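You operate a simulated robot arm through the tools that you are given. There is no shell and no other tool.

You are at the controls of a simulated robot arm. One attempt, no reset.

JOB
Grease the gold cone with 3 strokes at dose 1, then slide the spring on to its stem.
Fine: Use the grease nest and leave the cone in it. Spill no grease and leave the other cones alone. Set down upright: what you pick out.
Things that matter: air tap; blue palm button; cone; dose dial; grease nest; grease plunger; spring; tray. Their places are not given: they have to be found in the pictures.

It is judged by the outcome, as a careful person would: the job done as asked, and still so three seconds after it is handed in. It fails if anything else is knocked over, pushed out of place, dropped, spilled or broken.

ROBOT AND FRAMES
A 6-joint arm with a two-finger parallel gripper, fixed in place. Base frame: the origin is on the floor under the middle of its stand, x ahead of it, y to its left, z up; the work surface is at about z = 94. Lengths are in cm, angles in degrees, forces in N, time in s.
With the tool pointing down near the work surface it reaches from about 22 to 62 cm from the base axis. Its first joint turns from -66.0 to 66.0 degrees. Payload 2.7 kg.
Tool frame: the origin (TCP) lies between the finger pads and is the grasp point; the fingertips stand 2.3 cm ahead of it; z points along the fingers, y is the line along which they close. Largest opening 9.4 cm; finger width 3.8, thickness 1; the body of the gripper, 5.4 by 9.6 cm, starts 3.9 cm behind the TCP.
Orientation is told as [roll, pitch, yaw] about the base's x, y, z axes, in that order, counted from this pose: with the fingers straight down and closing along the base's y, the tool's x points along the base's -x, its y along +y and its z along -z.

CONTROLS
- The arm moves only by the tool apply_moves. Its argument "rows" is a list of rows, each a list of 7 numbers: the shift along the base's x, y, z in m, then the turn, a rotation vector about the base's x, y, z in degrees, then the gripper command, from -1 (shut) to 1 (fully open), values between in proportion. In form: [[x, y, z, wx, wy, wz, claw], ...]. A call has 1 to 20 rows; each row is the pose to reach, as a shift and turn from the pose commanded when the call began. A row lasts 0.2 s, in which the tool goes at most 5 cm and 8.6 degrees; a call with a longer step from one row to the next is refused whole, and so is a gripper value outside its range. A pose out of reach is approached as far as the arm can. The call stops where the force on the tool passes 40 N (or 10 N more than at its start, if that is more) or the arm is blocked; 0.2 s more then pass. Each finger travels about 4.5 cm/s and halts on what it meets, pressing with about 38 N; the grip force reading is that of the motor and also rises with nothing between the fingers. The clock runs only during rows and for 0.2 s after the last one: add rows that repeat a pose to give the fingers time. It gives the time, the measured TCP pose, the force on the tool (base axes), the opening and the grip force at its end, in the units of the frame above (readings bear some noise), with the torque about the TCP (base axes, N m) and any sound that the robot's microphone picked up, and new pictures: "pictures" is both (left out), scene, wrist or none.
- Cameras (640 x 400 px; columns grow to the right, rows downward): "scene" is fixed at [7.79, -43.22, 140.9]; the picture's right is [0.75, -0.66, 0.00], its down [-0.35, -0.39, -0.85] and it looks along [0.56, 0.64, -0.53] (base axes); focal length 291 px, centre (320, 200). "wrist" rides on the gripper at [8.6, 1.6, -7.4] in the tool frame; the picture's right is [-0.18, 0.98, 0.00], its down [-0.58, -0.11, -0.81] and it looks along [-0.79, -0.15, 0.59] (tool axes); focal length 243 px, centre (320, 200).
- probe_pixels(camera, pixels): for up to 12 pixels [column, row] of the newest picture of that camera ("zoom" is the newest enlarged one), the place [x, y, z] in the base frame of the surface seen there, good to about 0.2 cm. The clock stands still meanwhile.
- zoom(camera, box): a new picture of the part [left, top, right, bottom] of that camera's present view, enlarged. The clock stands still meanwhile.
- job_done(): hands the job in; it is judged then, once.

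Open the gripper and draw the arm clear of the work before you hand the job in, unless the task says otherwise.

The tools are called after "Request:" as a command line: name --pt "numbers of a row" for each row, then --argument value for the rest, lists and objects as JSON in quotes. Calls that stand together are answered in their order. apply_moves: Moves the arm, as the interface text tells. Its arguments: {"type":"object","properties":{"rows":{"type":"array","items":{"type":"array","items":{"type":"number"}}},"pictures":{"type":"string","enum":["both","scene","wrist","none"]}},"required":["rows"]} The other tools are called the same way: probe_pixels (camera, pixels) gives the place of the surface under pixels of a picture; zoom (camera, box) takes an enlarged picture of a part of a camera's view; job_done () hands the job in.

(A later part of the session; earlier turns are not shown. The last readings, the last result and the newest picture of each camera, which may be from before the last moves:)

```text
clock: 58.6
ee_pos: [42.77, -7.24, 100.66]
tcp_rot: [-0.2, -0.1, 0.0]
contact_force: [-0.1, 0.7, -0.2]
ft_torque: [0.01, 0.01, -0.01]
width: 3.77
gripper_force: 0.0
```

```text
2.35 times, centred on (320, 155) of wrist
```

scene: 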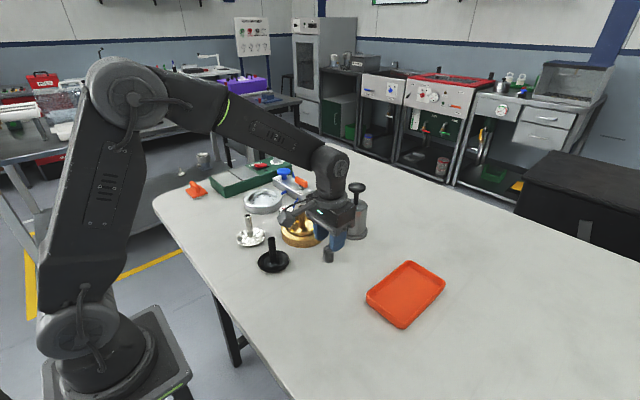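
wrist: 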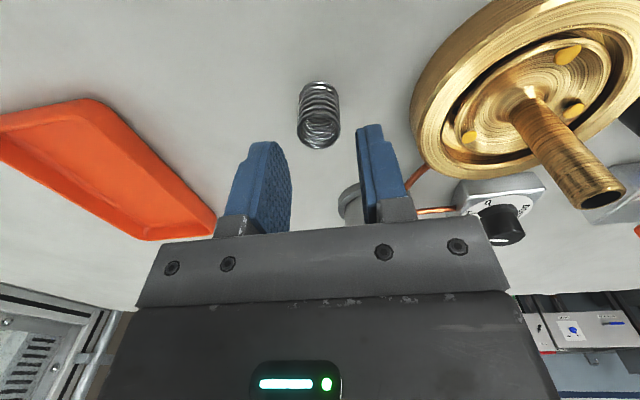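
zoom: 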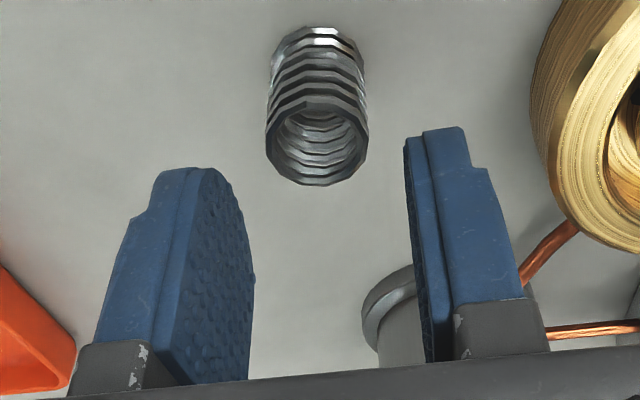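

The spring ring centre at wrist (319,132) lies ~0.17 cm behind (−x of) the TCP axis. I correct −0.17 cm in x and descend to TCP z≈97.25.

Request:
apply_moves --pt "-0.0017 0 -0.005 0 0 0 -0.2" --pt "-0.0017 0 -0.015 0 0 0 -0.2" --pt "-0.0017 0 -0.025 0 0 0 -0.2" --pt "-0.0017 0 -0.033 0 0 0 -0.2" --pt "-0.0017 0 -0.0365 0 0 0 -0.2" --pt "-0.0017 0 -0.0365 0 0 0 -0.2"

Request:
zoom --camera "wrist" --box '[220, 70, 420, 240]'

Request:
zoom --camera "scene" --box '[280, 200, 380, 280]'

```text
clock: 60.0
ee_pos: [42.58, -7.17, 97.16]
tcp_rot: [-0.1, -0.2, 0.0]
contact_force: [-0.5, 0.3, 0.1]
ft_torque: [0.01, -0.03, 0.01]
width: 3.78
gripper_force: 0.1
```

scene: 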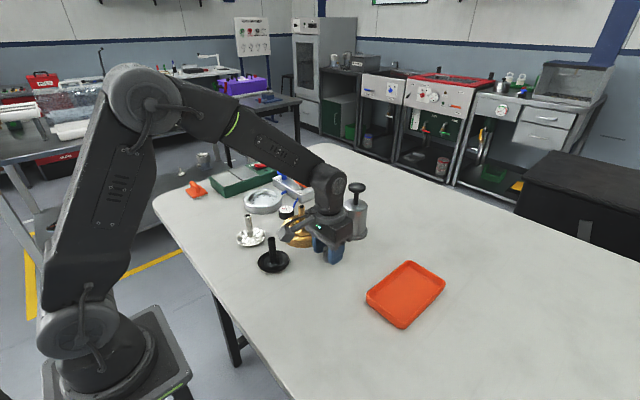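
wrist: 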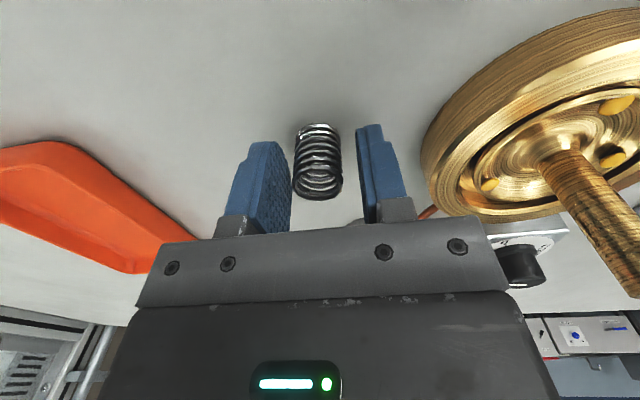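

```text
2.35 times, centred on (320, 155) of wrist
```

zoom: 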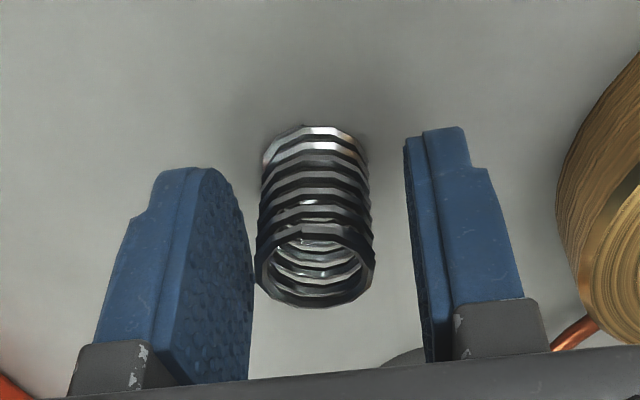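

```text
5.00 times, centred on (330, 240) of scene
```

zoom: 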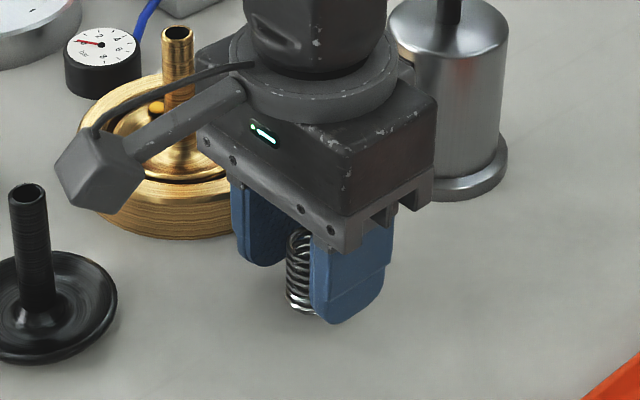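

The spring stands between the fingers, ring centre at wrist (318,183), matching the TCP projection. I close on it.

Request:
apply_moves --pt "0 0 0 0 0 0 -0.4" --pt "0 0 0 0 0 0 -0.6" --pt "0 0 0 0 0 0 -1" --pt "0 0 0 0 0 0 -1" --pt "0 0 0 0 0 0 -1" --pictures "wrist"

Request:
zoom --camera "wrist" --box '[220, 70, 420, 240]'

```text
clock: 61.2
ee_pos: [42.3, -7.13, 97.22]
tcp_rot: [-0.1, -0.2, 0.0]
contact_force: [0.5, -0.1, -0.4]
ft_torque: [0.01, 0.03, 0.04]
width: 2.35
gripper_force: 38.4
```

wrist: 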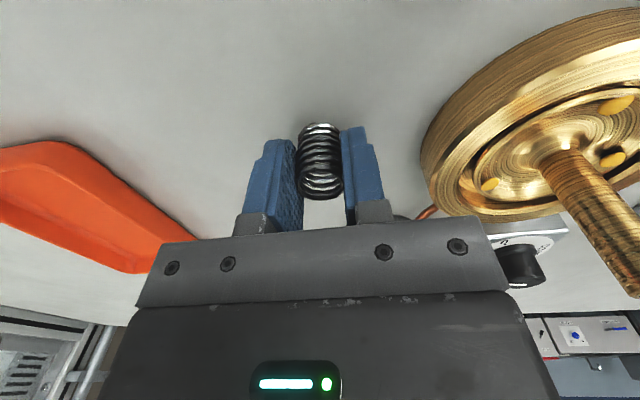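

```text
2.35 times, centred on (320, 155) of wrist
```

zoom: 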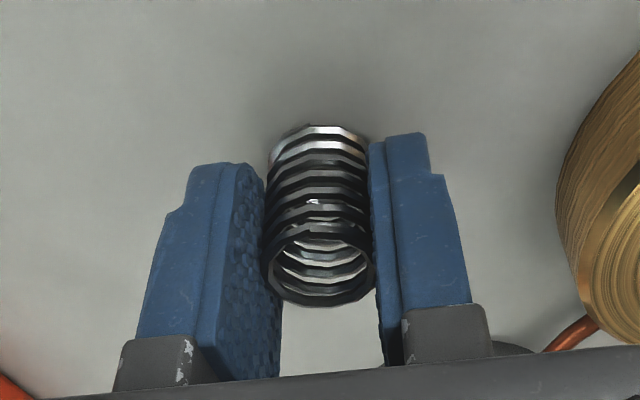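

The spring is gripped (width 2.35). I lift gently, small steps first.

Request:
apply_moves --pt "0 0 0.001 0 0 0 -1" --pt "0 0 0.002 0 0 0 -1" --pt "0 0 0.004 0 0 0 -1" --pt "0 0 0.007 0 0 0 -1" --pt "0 0 0.011 0 0 0 -1" --pt "0 0 0.016 0 0 0 -1" --pt "0 0 0.022 0 0 0 -1" --pt "0 0 0.028 0 0 0 -1" --pt "0 0 0.034 0 0 0 -1" --pt "0 0 0.041 0 0 0 -1" --pt "0 0 0.048 0 0 0 -1" --pt "0 0 0.055 0 0 0 -1" --pt "0 0 0.062 0 0 0 -1" --pt "0 0 0.069 0 0 0 -1" --pt "0 0 0.076 0 0 0 -1" --pt "0 0 0.083 0 0 0 -1" --pt "0 0 0.09 0 0 0 -1" --pt "0 0 0.096 0 0 0 -1" --pt "0 0 0.1 0 0 0 -1" --pt "0 0 0.102 0 0 0 -1"

Request:
zoom --camera "wrist" --box '[220, 70, 420, 240]'

Request:
zoom --camera "scene" --box '[270, 150, 390, 260]'

```text
clock: 65.4
ee_pos: [42.34, -7.13, 107.44]
tcp_rot: [0.0, 0.0, 0.1]
contact_force: [0.3, -0.1, -0.2]
ft_torque: [0.01, 0.03, 0.02]
width: 2.33
gripper_force: 38.2
```

scene: 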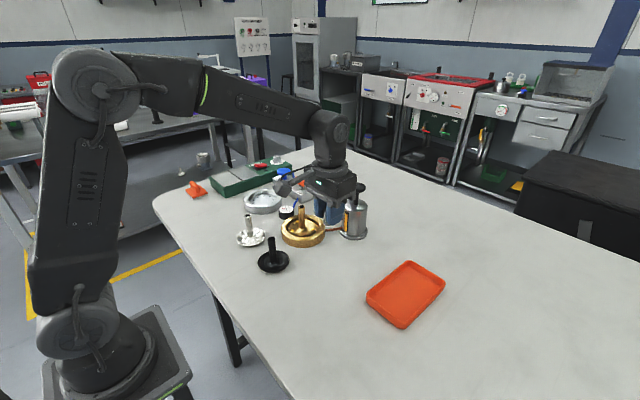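
wrist: 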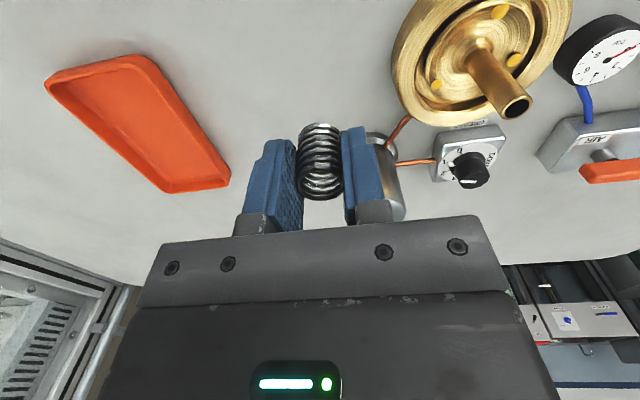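

```text
2.35 times, centred on (320, 155) of wrist
```

zoom: 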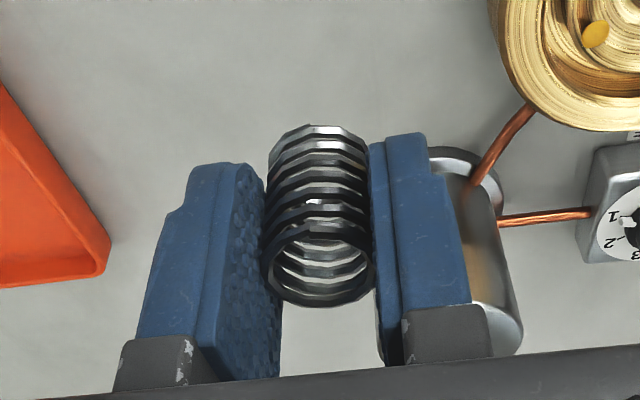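

```text
3.64 times, centred on (330, 205) of scene
```

zoom: 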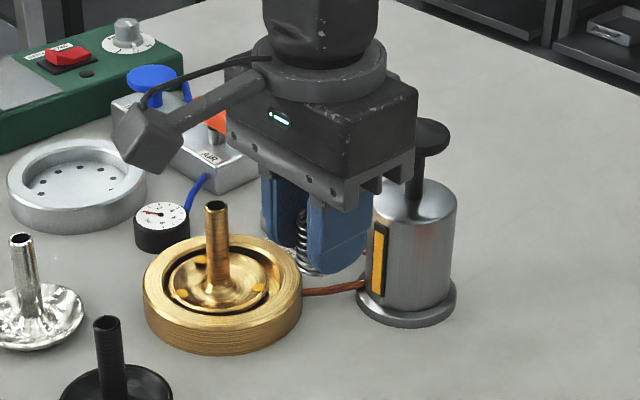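

The spring is held well. I raise 1 cm and move smoothly toward above the stem (Δ ≈ +1.47, +11.16).

Request:
apply_moves --pt "0.0003 0.002 0.002 0 0 0 -1" --pt "0.0008 0.006 0.005 0 0 0 -1" --pt "0.0015 0.012 0.008 0 0 0 -1" --pt "0.0025 0.02 0.01 0 0 0 -1" --pt "0.0038 0.029 0.01 0 0 0 -1" --pt "0.005 0.038 0.01 0 0 0 -1" --pt "0.0062 0.047 0.01 0 0 0 -1" --pt "0.0074 0.056 0.01 0 0 0 -1" --pt "0.0086 0.065 0.01 0 0 0 -1" --pt "0.0098 0.074 0.01 0 0 0 -1" --pt "0.011 0.083 0.01 0 0 0 -1" --pt "0.0122 0.092 0.01 0 0 0 -1" --pt "0.0132 0.1 0.01 0 0 0 -1" --pt "0.014 0.1065 0.01 0 0 0 -1" --pt "0.0145 0.1105 0.01 0 0 0 -1" --pt "0.0147 0.1116 0.01 0 0 0 -1" --pt "0.0147 0.1116 0.01 0 0 0 -1"

Request:
zoom --camera "wrist" --box '[250, 60, 390, 220]'

Request:
zoom --camera "scene" --box '[260, 160, 350, 260]'

```text
clock: 69.0
ee_pos: [44.05, 4.04, 108.4]
tcp_rot: [-0.1, 0.0, 0.0]
contact_force: [0.4, -0.6, -0.4]
ft_torque: [-0.01, 0.0, 0.0]
width: 2.35
gripper_force: 37.9
```

scene: 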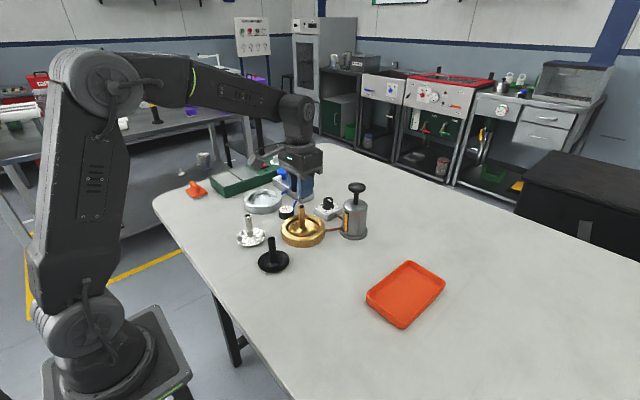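
wrist: 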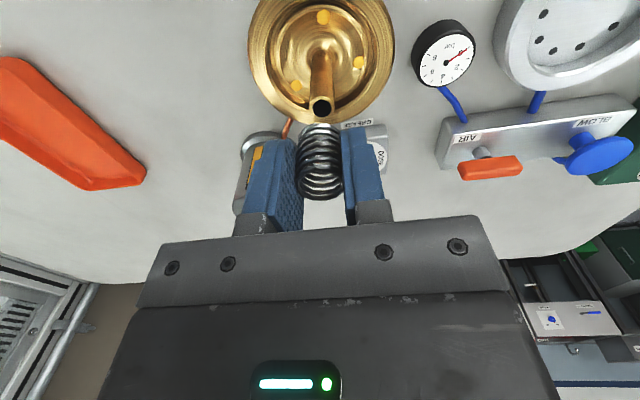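

```text
2.50 times, centred on (320, 140) of wrist
```

zoom: 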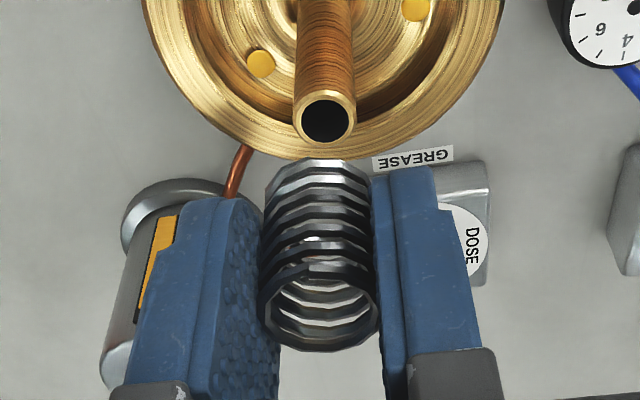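

```text
4.00 times, centred on (305, 210) of scene
```

zoom: 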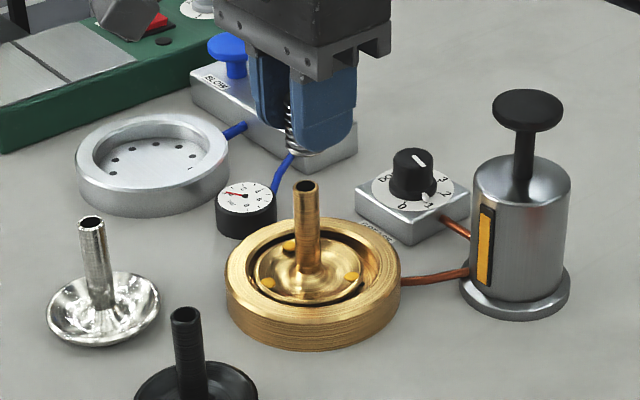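

Visually the stem top (wrist (322,108)) is nearly in line with the spring's axis (wrist (320,182)). I zoom more to measure the remaining offset precisely.

Request:
zoom --camera "wrist" --box '[285, 90, 355, 205]'

Request:
probe_pixels --camera "wrist" --pixels '[[298, 182], [342, 182], [320, 166], [320, 198], [305, 194], [335, 194], [311, 108], [332, 108], [321, 98], [321, 118], [314, 102], [329, 102]]'

Request:
zoom --camera "scene" --box '[285, 165, 325, 215]'

```text
3.48 times, centred on (320, 148) of wrist
```

zoom: 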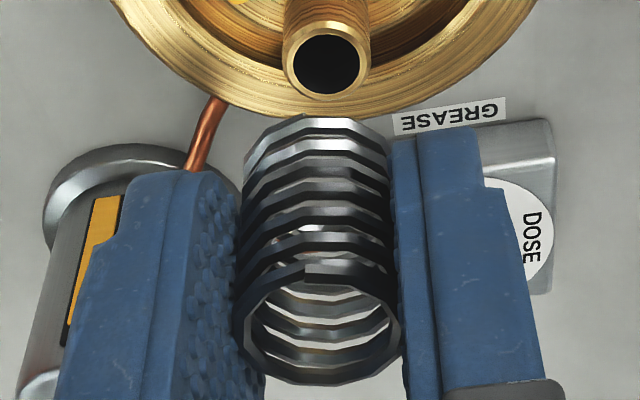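

```text
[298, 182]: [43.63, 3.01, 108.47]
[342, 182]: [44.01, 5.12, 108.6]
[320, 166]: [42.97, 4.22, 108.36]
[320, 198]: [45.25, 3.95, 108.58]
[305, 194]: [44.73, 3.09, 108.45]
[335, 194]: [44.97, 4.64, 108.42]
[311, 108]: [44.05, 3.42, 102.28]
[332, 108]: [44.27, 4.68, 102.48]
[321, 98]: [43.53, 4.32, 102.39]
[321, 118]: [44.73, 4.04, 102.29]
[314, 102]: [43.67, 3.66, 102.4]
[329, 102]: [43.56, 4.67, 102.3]
```

```text
8.00 times, centred on (305, 190) of scene
```

zoom: 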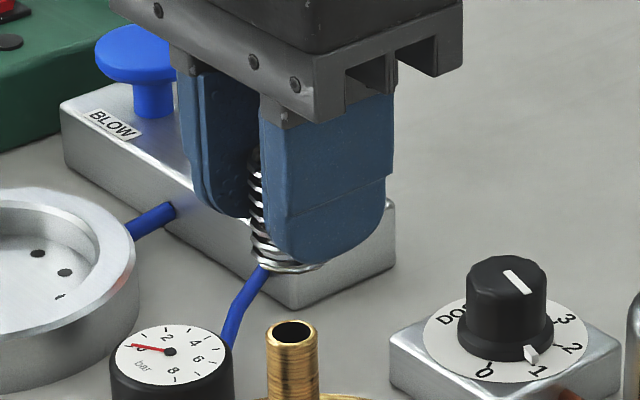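

Combining both views, the stem lies about (+0.12, +0.12) from the spring's axis. I correct by that and lower 2.1 cm so the spring bottom is just above the stem top, then look again.

Request:
apply_moves --pt "0.0006 0.0006 -0.002 0 0 0 -1" --pt "0.0012 0.0012 -0.005 0 0 0 -1" --pt "0.0012 0.0012 -0.009 0 0 0 -1" --pt "0.0012 0.0012 -0.013 0 0 0 -1" --pt "0.0012 0.0012 -0.017 0 0 0 -1" --pt "0.0012 0.0012 -0.02 0 0 0 -1" --pt "0.0012 0.0012 -0.021 0 0 0 -1" --pt "0.0012 0.0012 -0.021 0 0 0 -1"

Request:
zoom --camera "wrist" --box '[285, 90, 355, 205]'

Request:
zoom --camera "scene" --box '[285, 175, 325, 225]'

```text
clock: 70.8
ee_pos: [44.09, 4.07, 106.14]
tcp_rot: [-0.1, -0.1, -0.1]
contact_force: [0.0, 0.3, 0.5]
ft_torque: [0.0, 0.03, 0.0]
width: 2.33
gripper_force: 37.8
```

scene: 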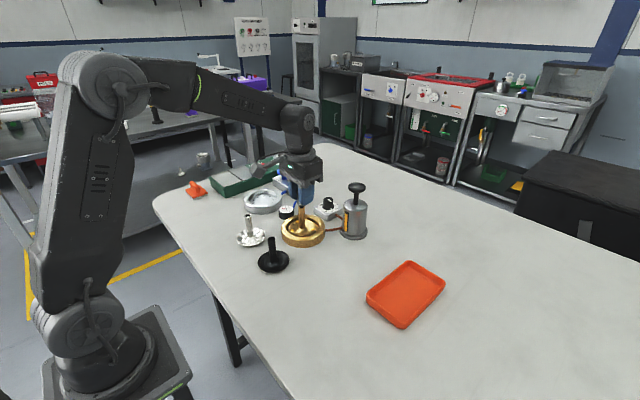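
wrist: 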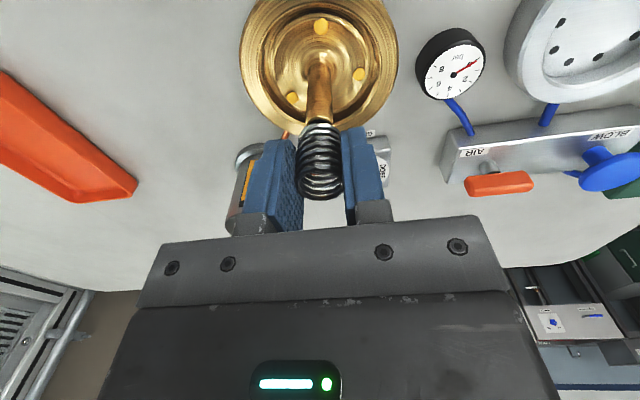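

```text
3.48 times, centred on (320, 148) of wrist
```

zoom: 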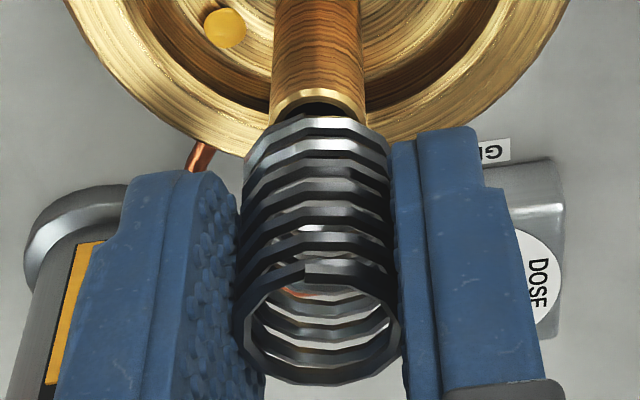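

```text
8.00 times, centred on (305, 200) of scene
```

zoom: 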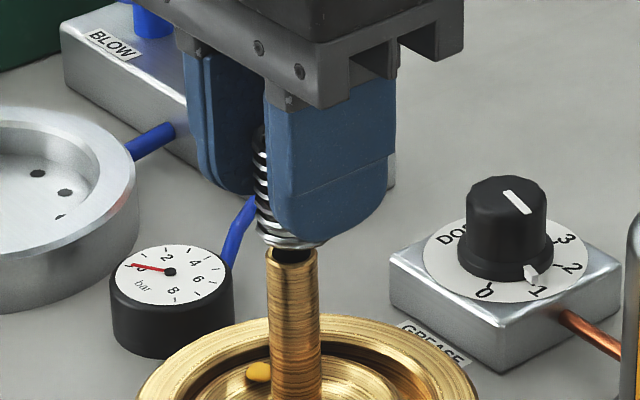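

In both zooms the spring's bottom ring is now centred on the stem (wrist cols 318 vs 318, scene 291 vs 292). I lower 1 cm in 1 mm steps and check the force.

Request:
apply_moves --pt "0 0 -0.001 0 0 0 -1" --pt "0 0 -0.002 0 0 0 -1" --pt "0 0 -0.003 0 0 0 -1" --pt "0 0 -0.004 0 0 0 -1" --pt "0 0 -0.005 0 0 0 -1" --pt "0 0 -0.006 0 0 0 -1" --pt "0 0 -0.007 0 0 0 -1" --pt "0 0 -0.008 0 0 0 -1" --pt "0 0 -0.009 0 0 0 -1" --pt "0 0 -0.01 0 0 0 -1"

Request:
zoom --camera "wrist" --box '[285, 90, 355, 205]'

Request:
zoom --camera "scene" --box '[285, 175, 325, 225]'

```text
clock: 73.0
ee_pos: [44.09, 3.96, 105.53]
tcp_rot: [-0.1, -0.4, 0.0]
contact_force: [-1.1, -4.5, 24.4]
ft_torque: [-0.04, 0.2, 0.03]
width: 2.34
gripper_force: 37.7
```

scene: 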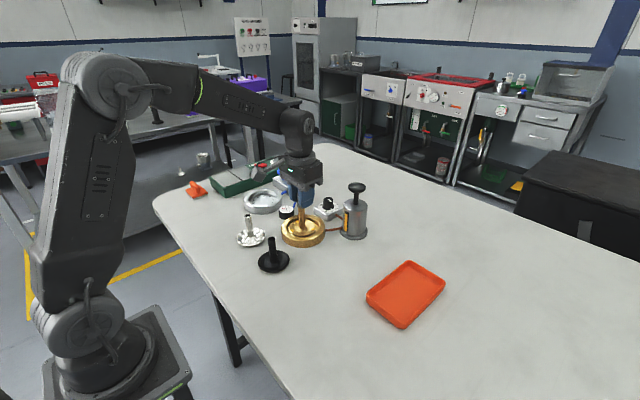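
wrist: 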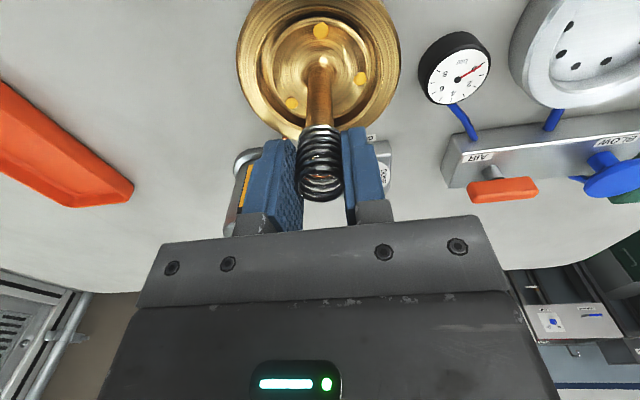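

```text
3.48 times, centred on (320, 148) of wrist
```

zoom: 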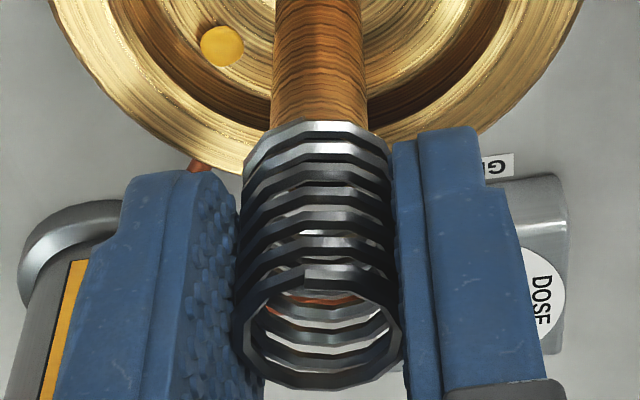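

```text
8.00 times, centred on (305, 200) of scene
```

zoom: 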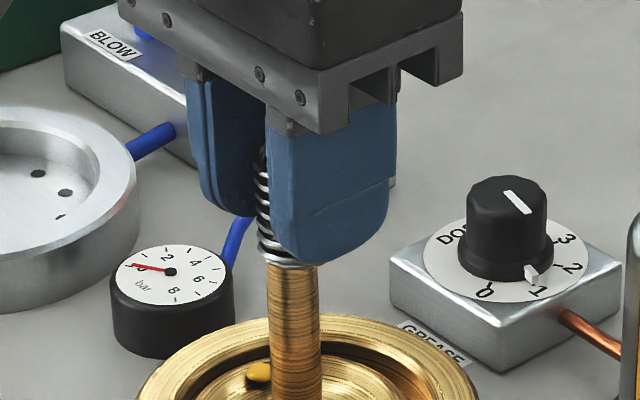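

At TCP z≈105.5 the force is 24 N: the spring is resting on the stem's rim (torque suggests contact on the −x/+y side). I back up 0.6 cm and re-measure.

Request:
apply_moves --pt "0 0 0.001 0 0 0 -1" --pt "0 0 0.002 0 0 0 -1" --pt "0 0 0.0 0 0 0 -1" --pt "0 0 0.003 0 0 0 -1" --pt "0 0 0.006 0 0 0 -1" --pt "0 0 0.009 0 0 0 -1" --pt "0 0 0.009 0 0 0 -1"

Request:
zoom --camera "wrist" --box '[285, 90, 355, 205]'

Request:
zoom --camera "scene" --box '[290, 190, 314, 215]'

```text
clock: 74.6
ee_pos: [44.13, 4.0, 106.13]
tcp_rot: [-0.1, -0.2, -0.1]
contact_force: [-0.4, 1.0, -1.1]
ft_torque: [-0.02, -0.01, -0.01]
width: 2.32
gripper_force: 38.0
```

scene: 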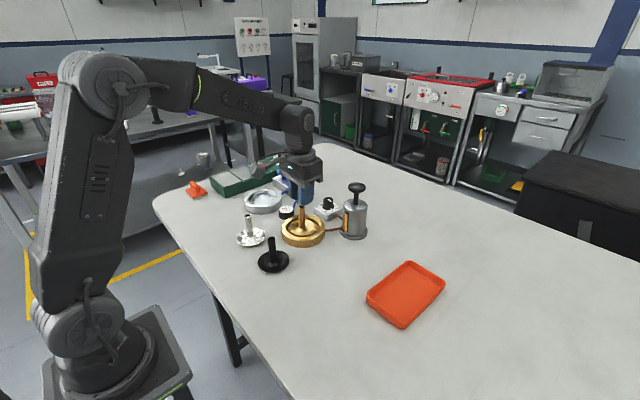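
wrist: 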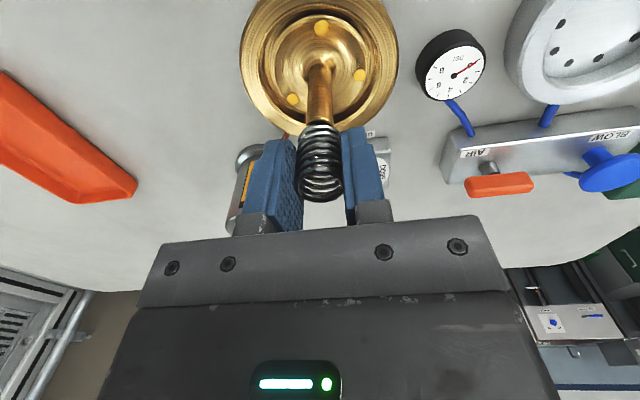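

```text
3.48 times, centred on (320, 148) of wrist
```

zoom: 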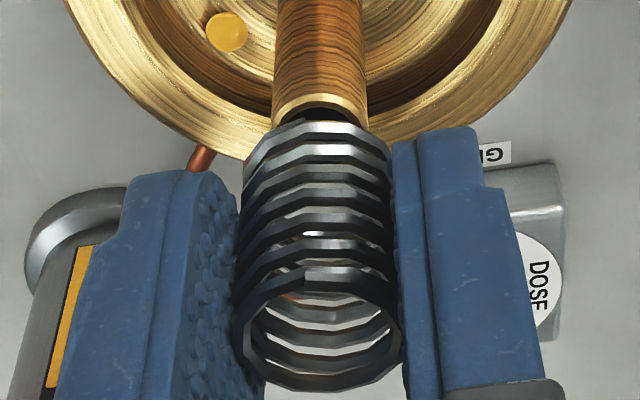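

```text
16.00 times, centred on (302, 202) of scene
```

zoom: 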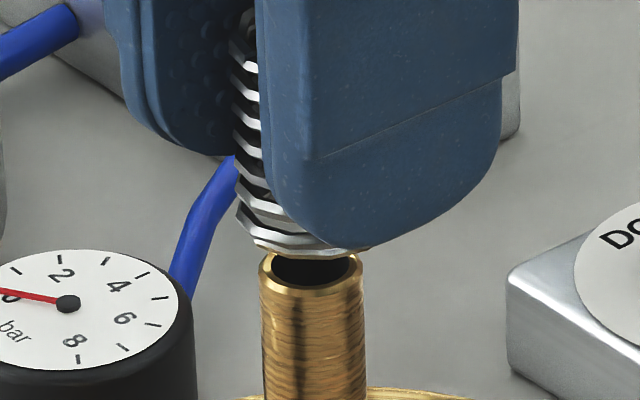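

I take closer zooms of the spring's lower ring and the stem's rim, then probe both.

Request:
zoom --camera "wrist" --box '[292, 112, 348, 147]'

Request:
probe_pixels --camera "zoom" --pixels '[[160, 150], [480, 150], [320, 150], [240, 130], [400, 130], [320, 60], [200, 60], [430, 60], [320, 110], [180, 200], [470, 200], [320, 200]]'

```text
11.43 times, centred on (320, 130) of wrist
```

zoom: 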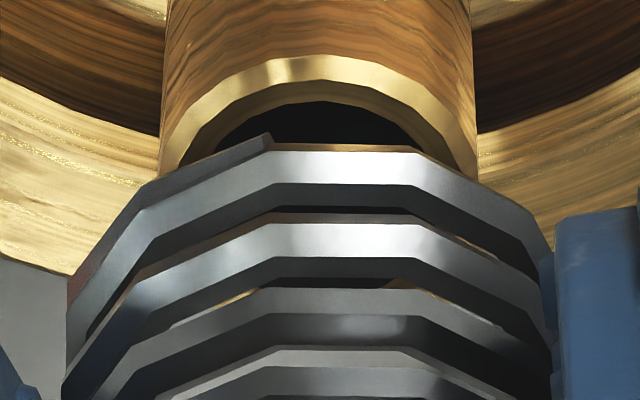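

```text
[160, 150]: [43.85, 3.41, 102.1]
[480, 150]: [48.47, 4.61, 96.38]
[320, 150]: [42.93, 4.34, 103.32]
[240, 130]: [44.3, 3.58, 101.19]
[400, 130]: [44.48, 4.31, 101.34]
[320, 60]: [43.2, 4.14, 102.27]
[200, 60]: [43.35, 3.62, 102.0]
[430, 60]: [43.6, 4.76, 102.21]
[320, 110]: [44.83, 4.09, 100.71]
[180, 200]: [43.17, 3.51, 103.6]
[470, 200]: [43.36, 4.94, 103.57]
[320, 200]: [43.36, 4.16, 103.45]
```

The spring's near edge (x≈42.93) versus the stem's near edge (x≈43.2) suggests the spring is ~0.1 too far in +x. I repeat probes to average the noise.

Request:
probe_pixels --camera "zoom" --pixels '[[320, 58], [320, 60], [320, 62], [310, 60], [330, 60], [315, 61], [320, 158], [320, 162], [330, 160], [340, 160], [350, 160], [360, 162]]'

Request:
probe_pixels --camera "zoom" --pixels '[[166, 50], [167, 60], [166, 70], [470, 50], [470, 60], [471, 70], [72, 300], [73, 310], [74, 320], [546, 290], [548, 300], [548, 310]]'

```text
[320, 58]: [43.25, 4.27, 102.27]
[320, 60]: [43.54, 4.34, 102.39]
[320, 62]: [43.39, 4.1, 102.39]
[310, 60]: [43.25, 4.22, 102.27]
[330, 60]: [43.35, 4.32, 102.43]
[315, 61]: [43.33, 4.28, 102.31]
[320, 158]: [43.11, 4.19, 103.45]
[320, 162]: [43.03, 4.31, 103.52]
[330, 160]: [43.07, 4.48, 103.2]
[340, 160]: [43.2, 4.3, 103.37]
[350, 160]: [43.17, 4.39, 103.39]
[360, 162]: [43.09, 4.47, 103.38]
```

```text
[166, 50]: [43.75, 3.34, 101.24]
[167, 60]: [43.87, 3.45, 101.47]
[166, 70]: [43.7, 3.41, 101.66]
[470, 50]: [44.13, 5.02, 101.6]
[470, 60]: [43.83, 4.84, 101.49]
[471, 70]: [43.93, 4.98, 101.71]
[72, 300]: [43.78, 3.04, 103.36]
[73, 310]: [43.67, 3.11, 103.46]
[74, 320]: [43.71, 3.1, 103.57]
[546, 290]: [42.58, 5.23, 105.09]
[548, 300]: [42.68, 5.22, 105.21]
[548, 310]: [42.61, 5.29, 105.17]
```

Averaging gives stem centre ≈(44.0, 4.14) versus spring ≈(44.13–44.24, 4.15), so I shift −0.12 cm in x and lower again in 1 mm steps.

Request:
apply_moves --pt "-0.0006 0.0001 0 0 0.1 0 -1" --pt "-0.0012 0.0002 -0.002 0 0.1 0 -1" --pt "-0.0012 0.0002 -0.004 0 0.1 0 -1" --pt "-0.0012 0.0002 -0.006 0 0.1 0 -1" --pt "-0.0012 0.0002 -0.007 0 0.1 0 -1" --pt "-0.0012 0.0002 -0.008 0 0.1 0 -1" --pt "-0.0012 0.0002 -0.009 0 0.1 0 -1" --pt "-0.0012 0.0002 -0.01 0 0.1 0 -1" --pt "-0.0012 0.0002 -0.011 0 0.1 0 -1" --pt "-0.0012 0.0002 -0.011 0 0.1 0 -1"

Request:
zoom --camera "wrist" --box '[285, 90, 355, 205]'

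Request:
zoom --camera "scene" --box '[290, 190, 314, 215]'

```text
clock: 76.8
ee_pos: [43.95, 4.13, 105.18]
tcp_rot: [-0.1, 0.0, -0.1]
contact_force: [0.0, -0.3, 0.0]
ft_torque: [0.01, -0.03, 0.0]
width: 2.34
gripper_force: 38.4
```

scene: 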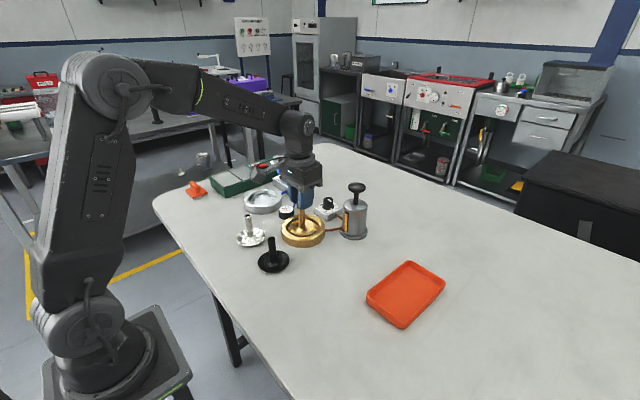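
wrist: 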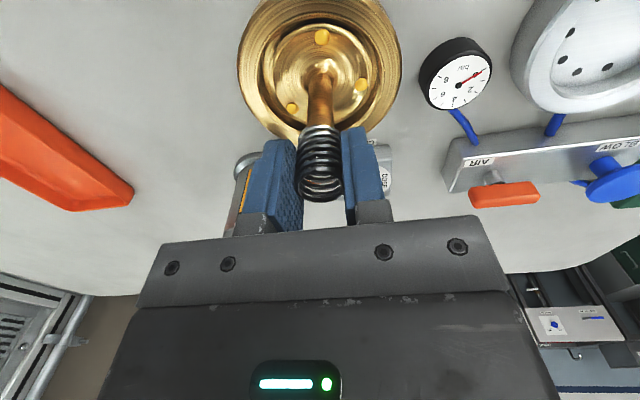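

```text
3.48 times, centred on (320, 148) of wrist
```

zoom: 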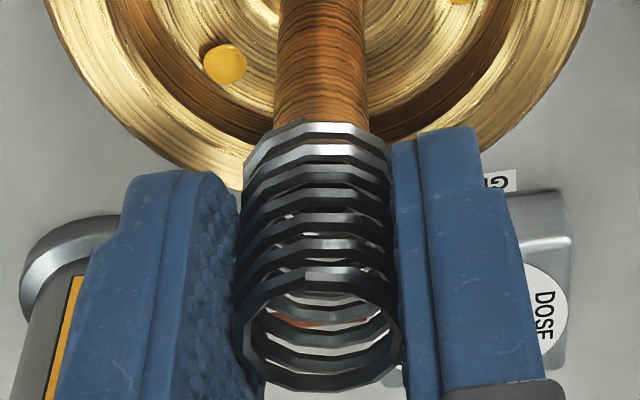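

```text
16.00 times, centred on (302, 202) of scene
```

zoom: 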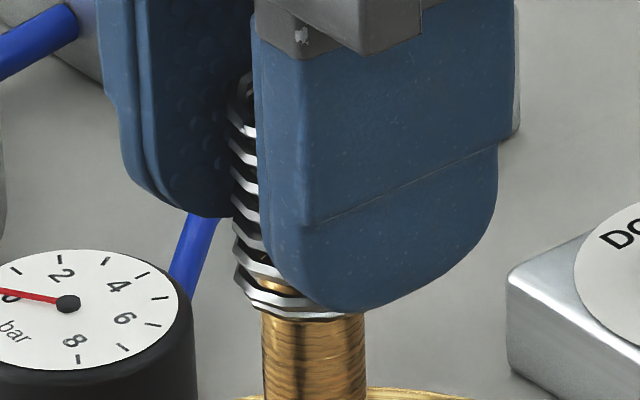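

No force yet at TCP 105.1, with the spring's bottom ring right at the stem's top. I nudge +0.05 cm in y and lower another 4 mm, watching the force.

Request:
apply_moves --pt "0.0002 0.0004 0 0 0 0 -1" --pt "0.0003 0.0005 -0.001 0 0 0 -1" --pt "0.0003 0.0005 -0.002 0 0 0 -1" --pt "0.0003 0.0005 -0.003 0 0 0 -1" --pt "0.0003 0.0005 -0.004 0 0 0 -1" --pt "0.0003 0.0005 -0.004 0 0 0 -1"

Request:
zoom --camera "scene" --box '[290, 190, 314, 215]'

Request:
zoom --camera "wrist" --box '[285, 90, 355, 205]'

```text
clock: 78.2
ee_pos: [43.97, 3.97, 104.64]
tcp_rot: [-0.1, 0.0, -0.1]
contact_force: [0.2, 0.4, -1.2]
ft_torque: [0.01, 0.0, 0.02]
width: 2.33
gripper_force: 38.0
```

scene: 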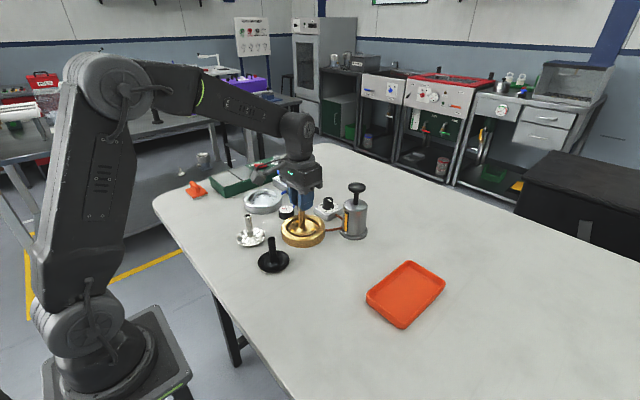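
wrist: 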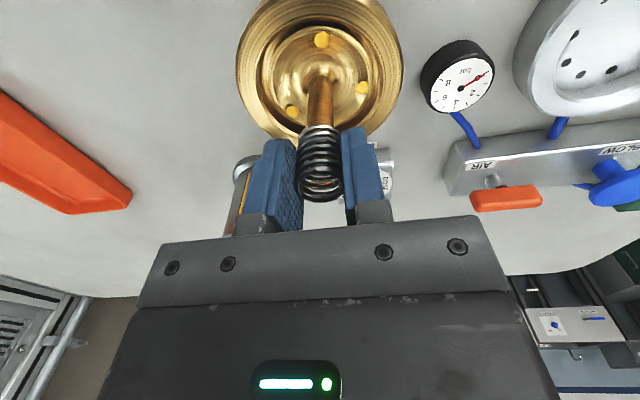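

```text
16.00 times, centred on (302, 202) of scene
```

zoom: 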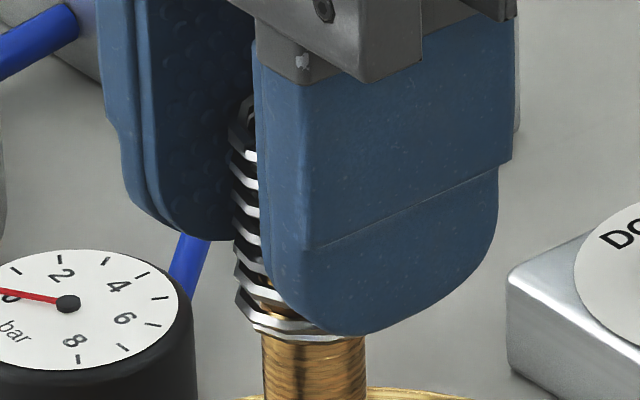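

```text
3.48 times, centred on (320, 148) of wrist
```

zoom: 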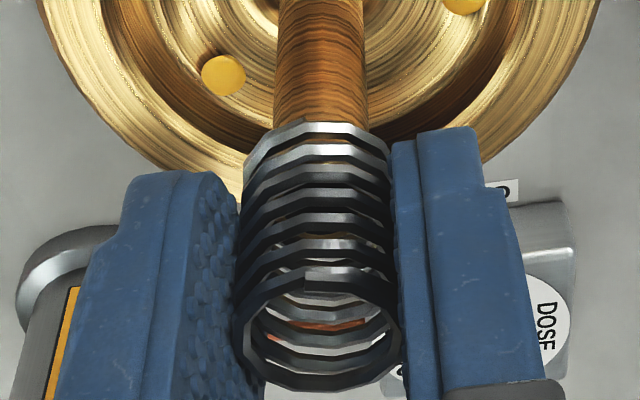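

No force, and gold shows through the lower coils (scene zoom (268,285)): the spring is threaded on. I keep lowering gently, 2 cm.

Request:
apply_moves --pt "0 0 -0.001 0 0 0 -1" --pt "0 0 -0.002 0 0 0 -1" --pt "0 0 -0.0035 0 0 0 -1" --pt "0 0 -0.005 0 0 0 -1" --pt "0 0 -0.0065 0 0 0 -1" --pt "0 0 -0.008 0 0 0 -1" --pt "0 0 -0.0095 0 0 0 -1" --pt "0 0 -0.011 0 0 0 -1" --pt "0 0 -0.0125 0 0 0 -1" --pt "0 0 -0.014 0 0 0 -1" --pt "0 0 -0.0155 0 0 0 -1" --pt "0 0 -0.017 0 0 0 -1" --pt "0 0 -0.0185 0 0 0 -1" --pt "0 0 -0.02 0 0 0 -1" --pt "0 0 -0.02 0 0 0 -1"

Request:
zoom --camera "scene" --box '[285, 190, 325, 250]'

Request:
zoom --camera "wrist" --box '[285, 90, 355, 205]'

```text
clock: 81.4
ee_pos: [44.08, 4.11, 102.58]
tcp_rot: [-0.1, 0.0, 0.0]
contact_force: [-0.1, 0.2, 0.8]
ft_torque: [0.0, 0.01, 0.05]
width: 2.36
gripper_force: 37.9
```

scene: 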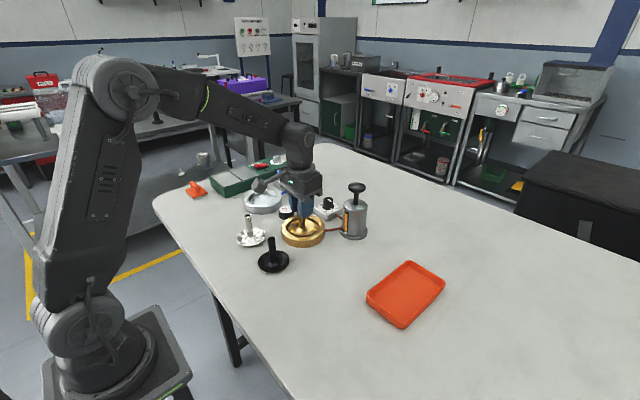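
wrist: 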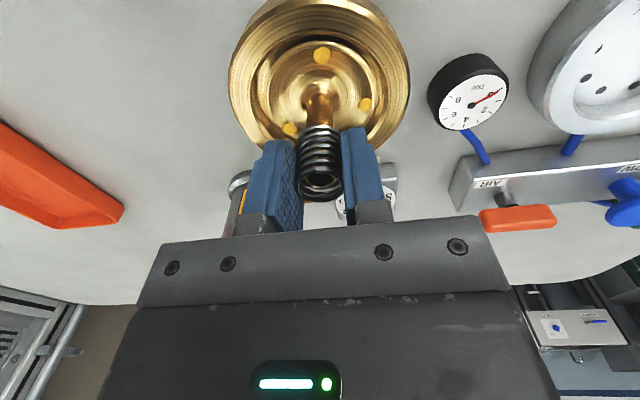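

```text
6.67 times, centred on (305, 220) of scene
```

zoom: 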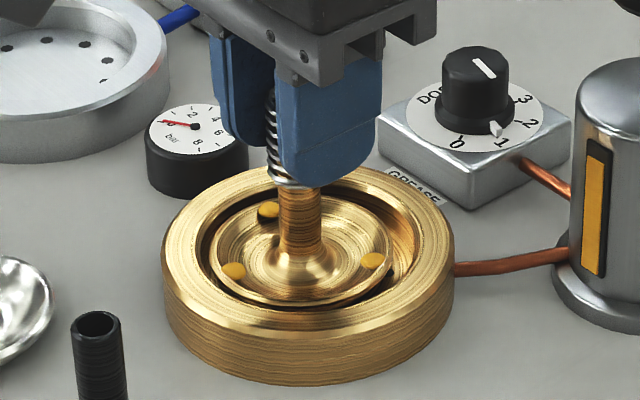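

```text
3.48 times, centred on (320, 148) of wrist
```

zoom: 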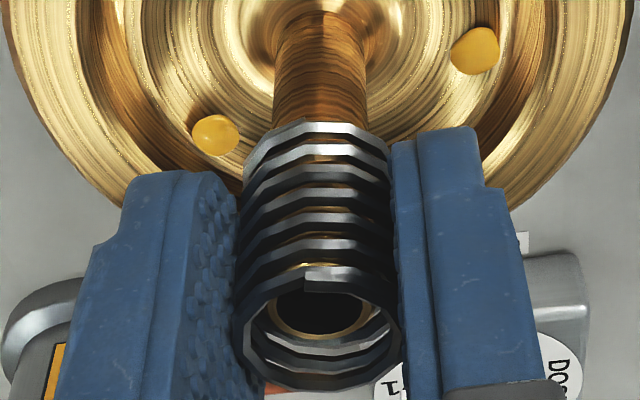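

The stem is inside the spring. I lower another 2.2 cm, still gently.

Request:
apply_moves --pt "0 0 -0.0015 0 0 0 -1" --pt "0 0 -0.003 0 0 0 -1" --pt "0 0 -0.0045 0 0 0 -1" --pt "0 0 -0.006 0 0 0 -1" --pt "0 0 -0.0075 0 0 0 -1" --pt "0 0 -0.009 0 0 0 -1" --pt "0 0 -0.0105 0 0 0 -1" --pt "0 0 -0.012 0 0 0 -1" --pt "0 0 -0.0135 0 0 0 -1" --pt "0 0 -0.015 0 0 0 -1" --pt "0 0 -0.0165 0 0 0 -1" --pt "0 0 -0.018 0 0 0 -1" --pt "0 0 -0.019 0 0 0 -1" --pt "0 0 -0.02 0 0 0 -1" --pt "0 0 -0.021 0 0 0 -1" --pt "0 0 -0.022 0 0 0 -1" --pt "0 0 -0.022 0 0 0 -1"

Request:
zoom --camera "scene" --box '[285, 190, 325, 250]'

Request:
zoom --camera "wrist" --box '[285, 90, 355, 205]'

```text
clock: 85.0
ee_pos: [43.96, 4.12, 100.5]
tcp_rot: [0.0, -0.1, 0.0]
contact_force: [1.4, -0.1, -0.4]
ft_torque: [0.02, -0.02, -0.01]
width: 2.35
gripper_force: 37.9
```

scene: 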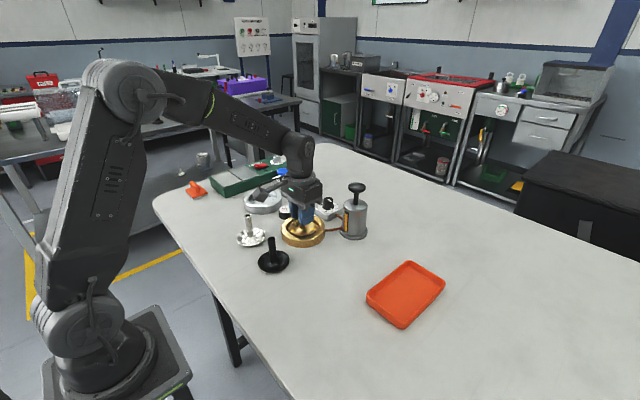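
wrist: 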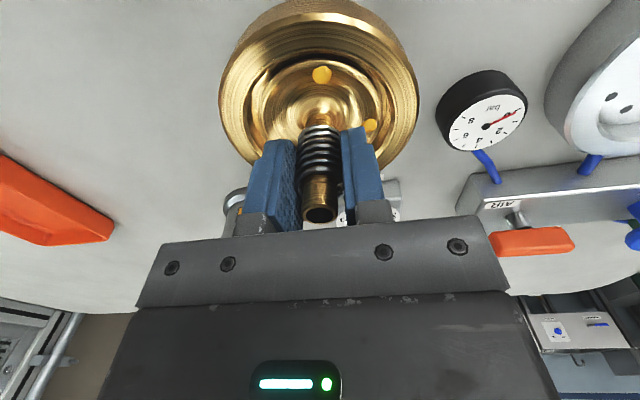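

```text
6.67 times, centred on (305, 220) of scene
```

zoom: 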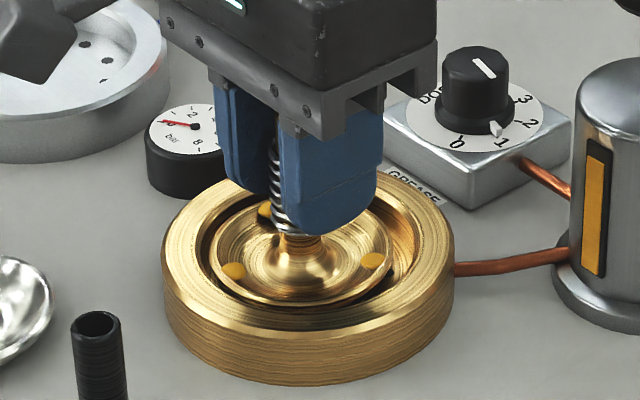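

```text
3.48 times, centred on (320, 148) of wrist
```

zoom: 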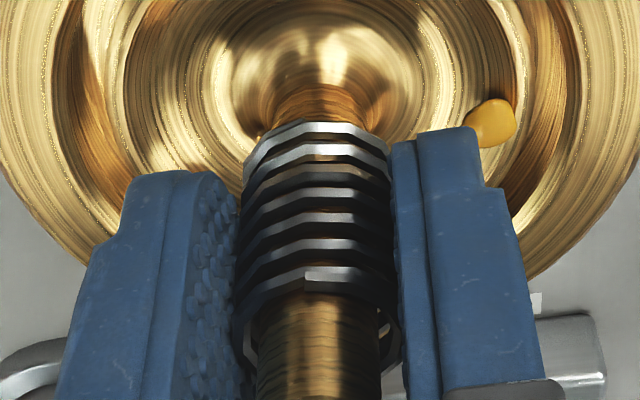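

Spring bottom is just above the hub flare. I lower 0.5 cm more in 1 mm steps to feel the contact.

Request:
apply_moves --pt "0 0 -0.001 0 0 0 -1" --pt "0 0 -0.002 0 0 0 -1" --pt "0 0 -0.003 0 0 0 -1" --pt "0 0 -0.004 0 0 0 -1" --pt "0 0 -0.005 0 0 0 -1" --pt "0 0 -0.005 0 0 0 -1"

Request:
zoom --camera "scene" --box '[285, 190, 325, 250]'

```text
clock: 86.4
ee_pos: [43.97, 4.01, 100.07]
tcp_rot: [-0.1, 0.0, 0.0]
contact_force: [-0.1, 0.4, -0.6]
ft_torque: [0.0, 0.0, -0.01]
width: 2.34
gripper_force: 37.8
```

scene: 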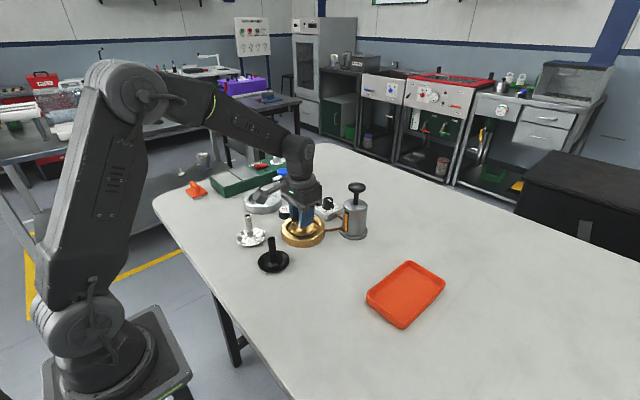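
wrist: 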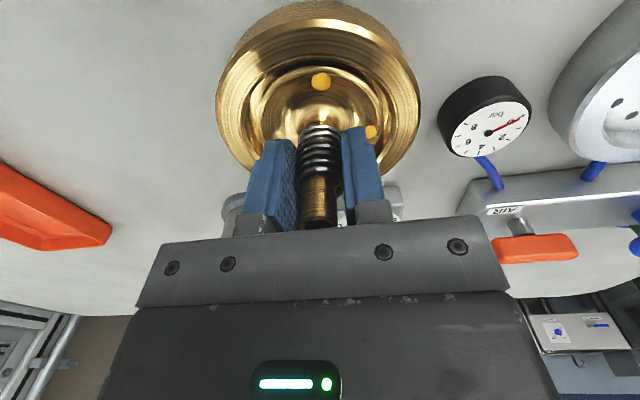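

```text
6.67 times, centred on (305, 220) of scene
```

zoom: 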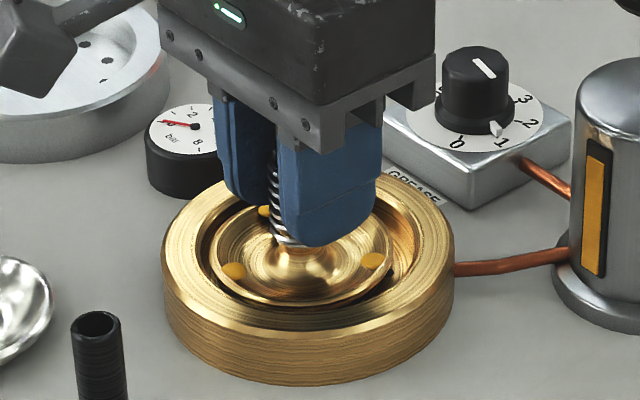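

No contact yet (TCP ≈100.05). I probe the dabs and saucer heights near the fingertips before going lower.

Request:
probe_pixels --camera "wrist" --pixels '[[320, 80], [371, 130], [374, 128], [355, 110], [300, 125], [340, 115], [320, 125], [285, 110]]'

Request:
probe_pixels --camera "zoom" --pixels '[[234, 270], [372, 260], [263, 212], [290, 235], [286, 250], [280, 262], [300, 270], [320, 245], [345, 243], [315, 258]]'

```text
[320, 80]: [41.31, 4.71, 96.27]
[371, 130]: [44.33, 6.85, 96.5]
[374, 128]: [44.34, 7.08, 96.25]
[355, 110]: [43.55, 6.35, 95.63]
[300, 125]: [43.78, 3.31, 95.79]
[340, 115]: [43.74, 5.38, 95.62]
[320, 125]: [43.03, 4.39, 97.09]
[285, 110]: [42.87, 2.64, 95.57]
```

```text
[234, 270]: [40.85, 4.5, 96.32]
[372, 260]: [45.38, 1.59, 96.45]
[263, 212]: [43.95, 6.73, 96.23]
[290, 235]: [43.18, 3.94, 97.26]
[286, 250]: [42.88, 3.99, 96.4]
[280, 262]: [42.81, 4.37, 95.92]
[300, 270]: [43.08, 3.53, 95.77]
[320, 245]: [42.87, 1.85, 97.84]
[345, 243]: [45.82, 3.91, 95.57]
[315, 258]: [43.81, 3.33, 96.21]
```

The spring bottom is at z≈97.1 and the hub top ~96.5; dabs top out at ~96.5, below the tips (97.7). I lower another 0.5 cm in 1 mm steps.

Request:
apply_moves --pt "0 0 -0.001 0 0 0 -1" --pt "0 0 -0.002 0 0 0 -1" --pt "0 0 -0.003 0 0 0 -1" --pt "0 0 -0.004 0 0 0 -1" --pt "0 0 -0.005 0 0 0 -1" --pt "0 0 -0.005 0 0 0 -1"

Request:
zoom --camera "scene" --box '[285, 190, 325, 250]'

```text
clock: 87.8
ee_pos: [44.1, 4.15, 99.49]
tcp_rot: [0.0, 0.0, 0.0]
contact_force: [0.7, -0.9, 0.3]
ft_torque: [0.0, -0.02, -0.01]
width: 2.34
gripper_force: 37.8
```

scene: 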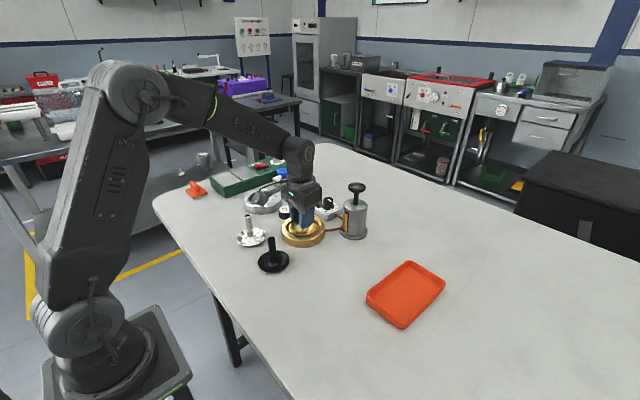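
wrist: 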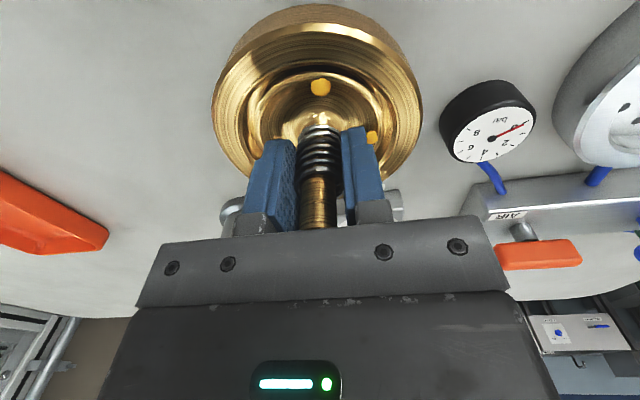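

```text
6.67 times, centred on (305, 220) of scene
```

zoom: 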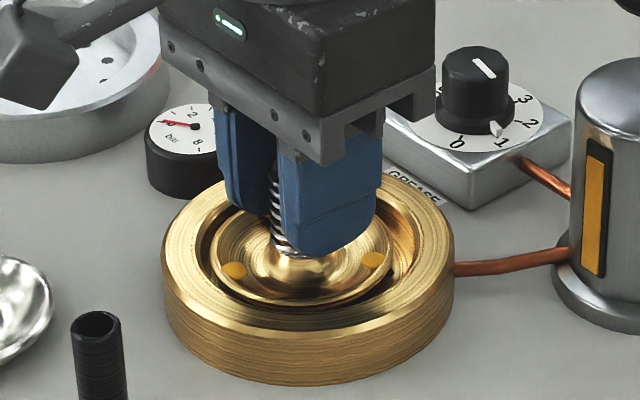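

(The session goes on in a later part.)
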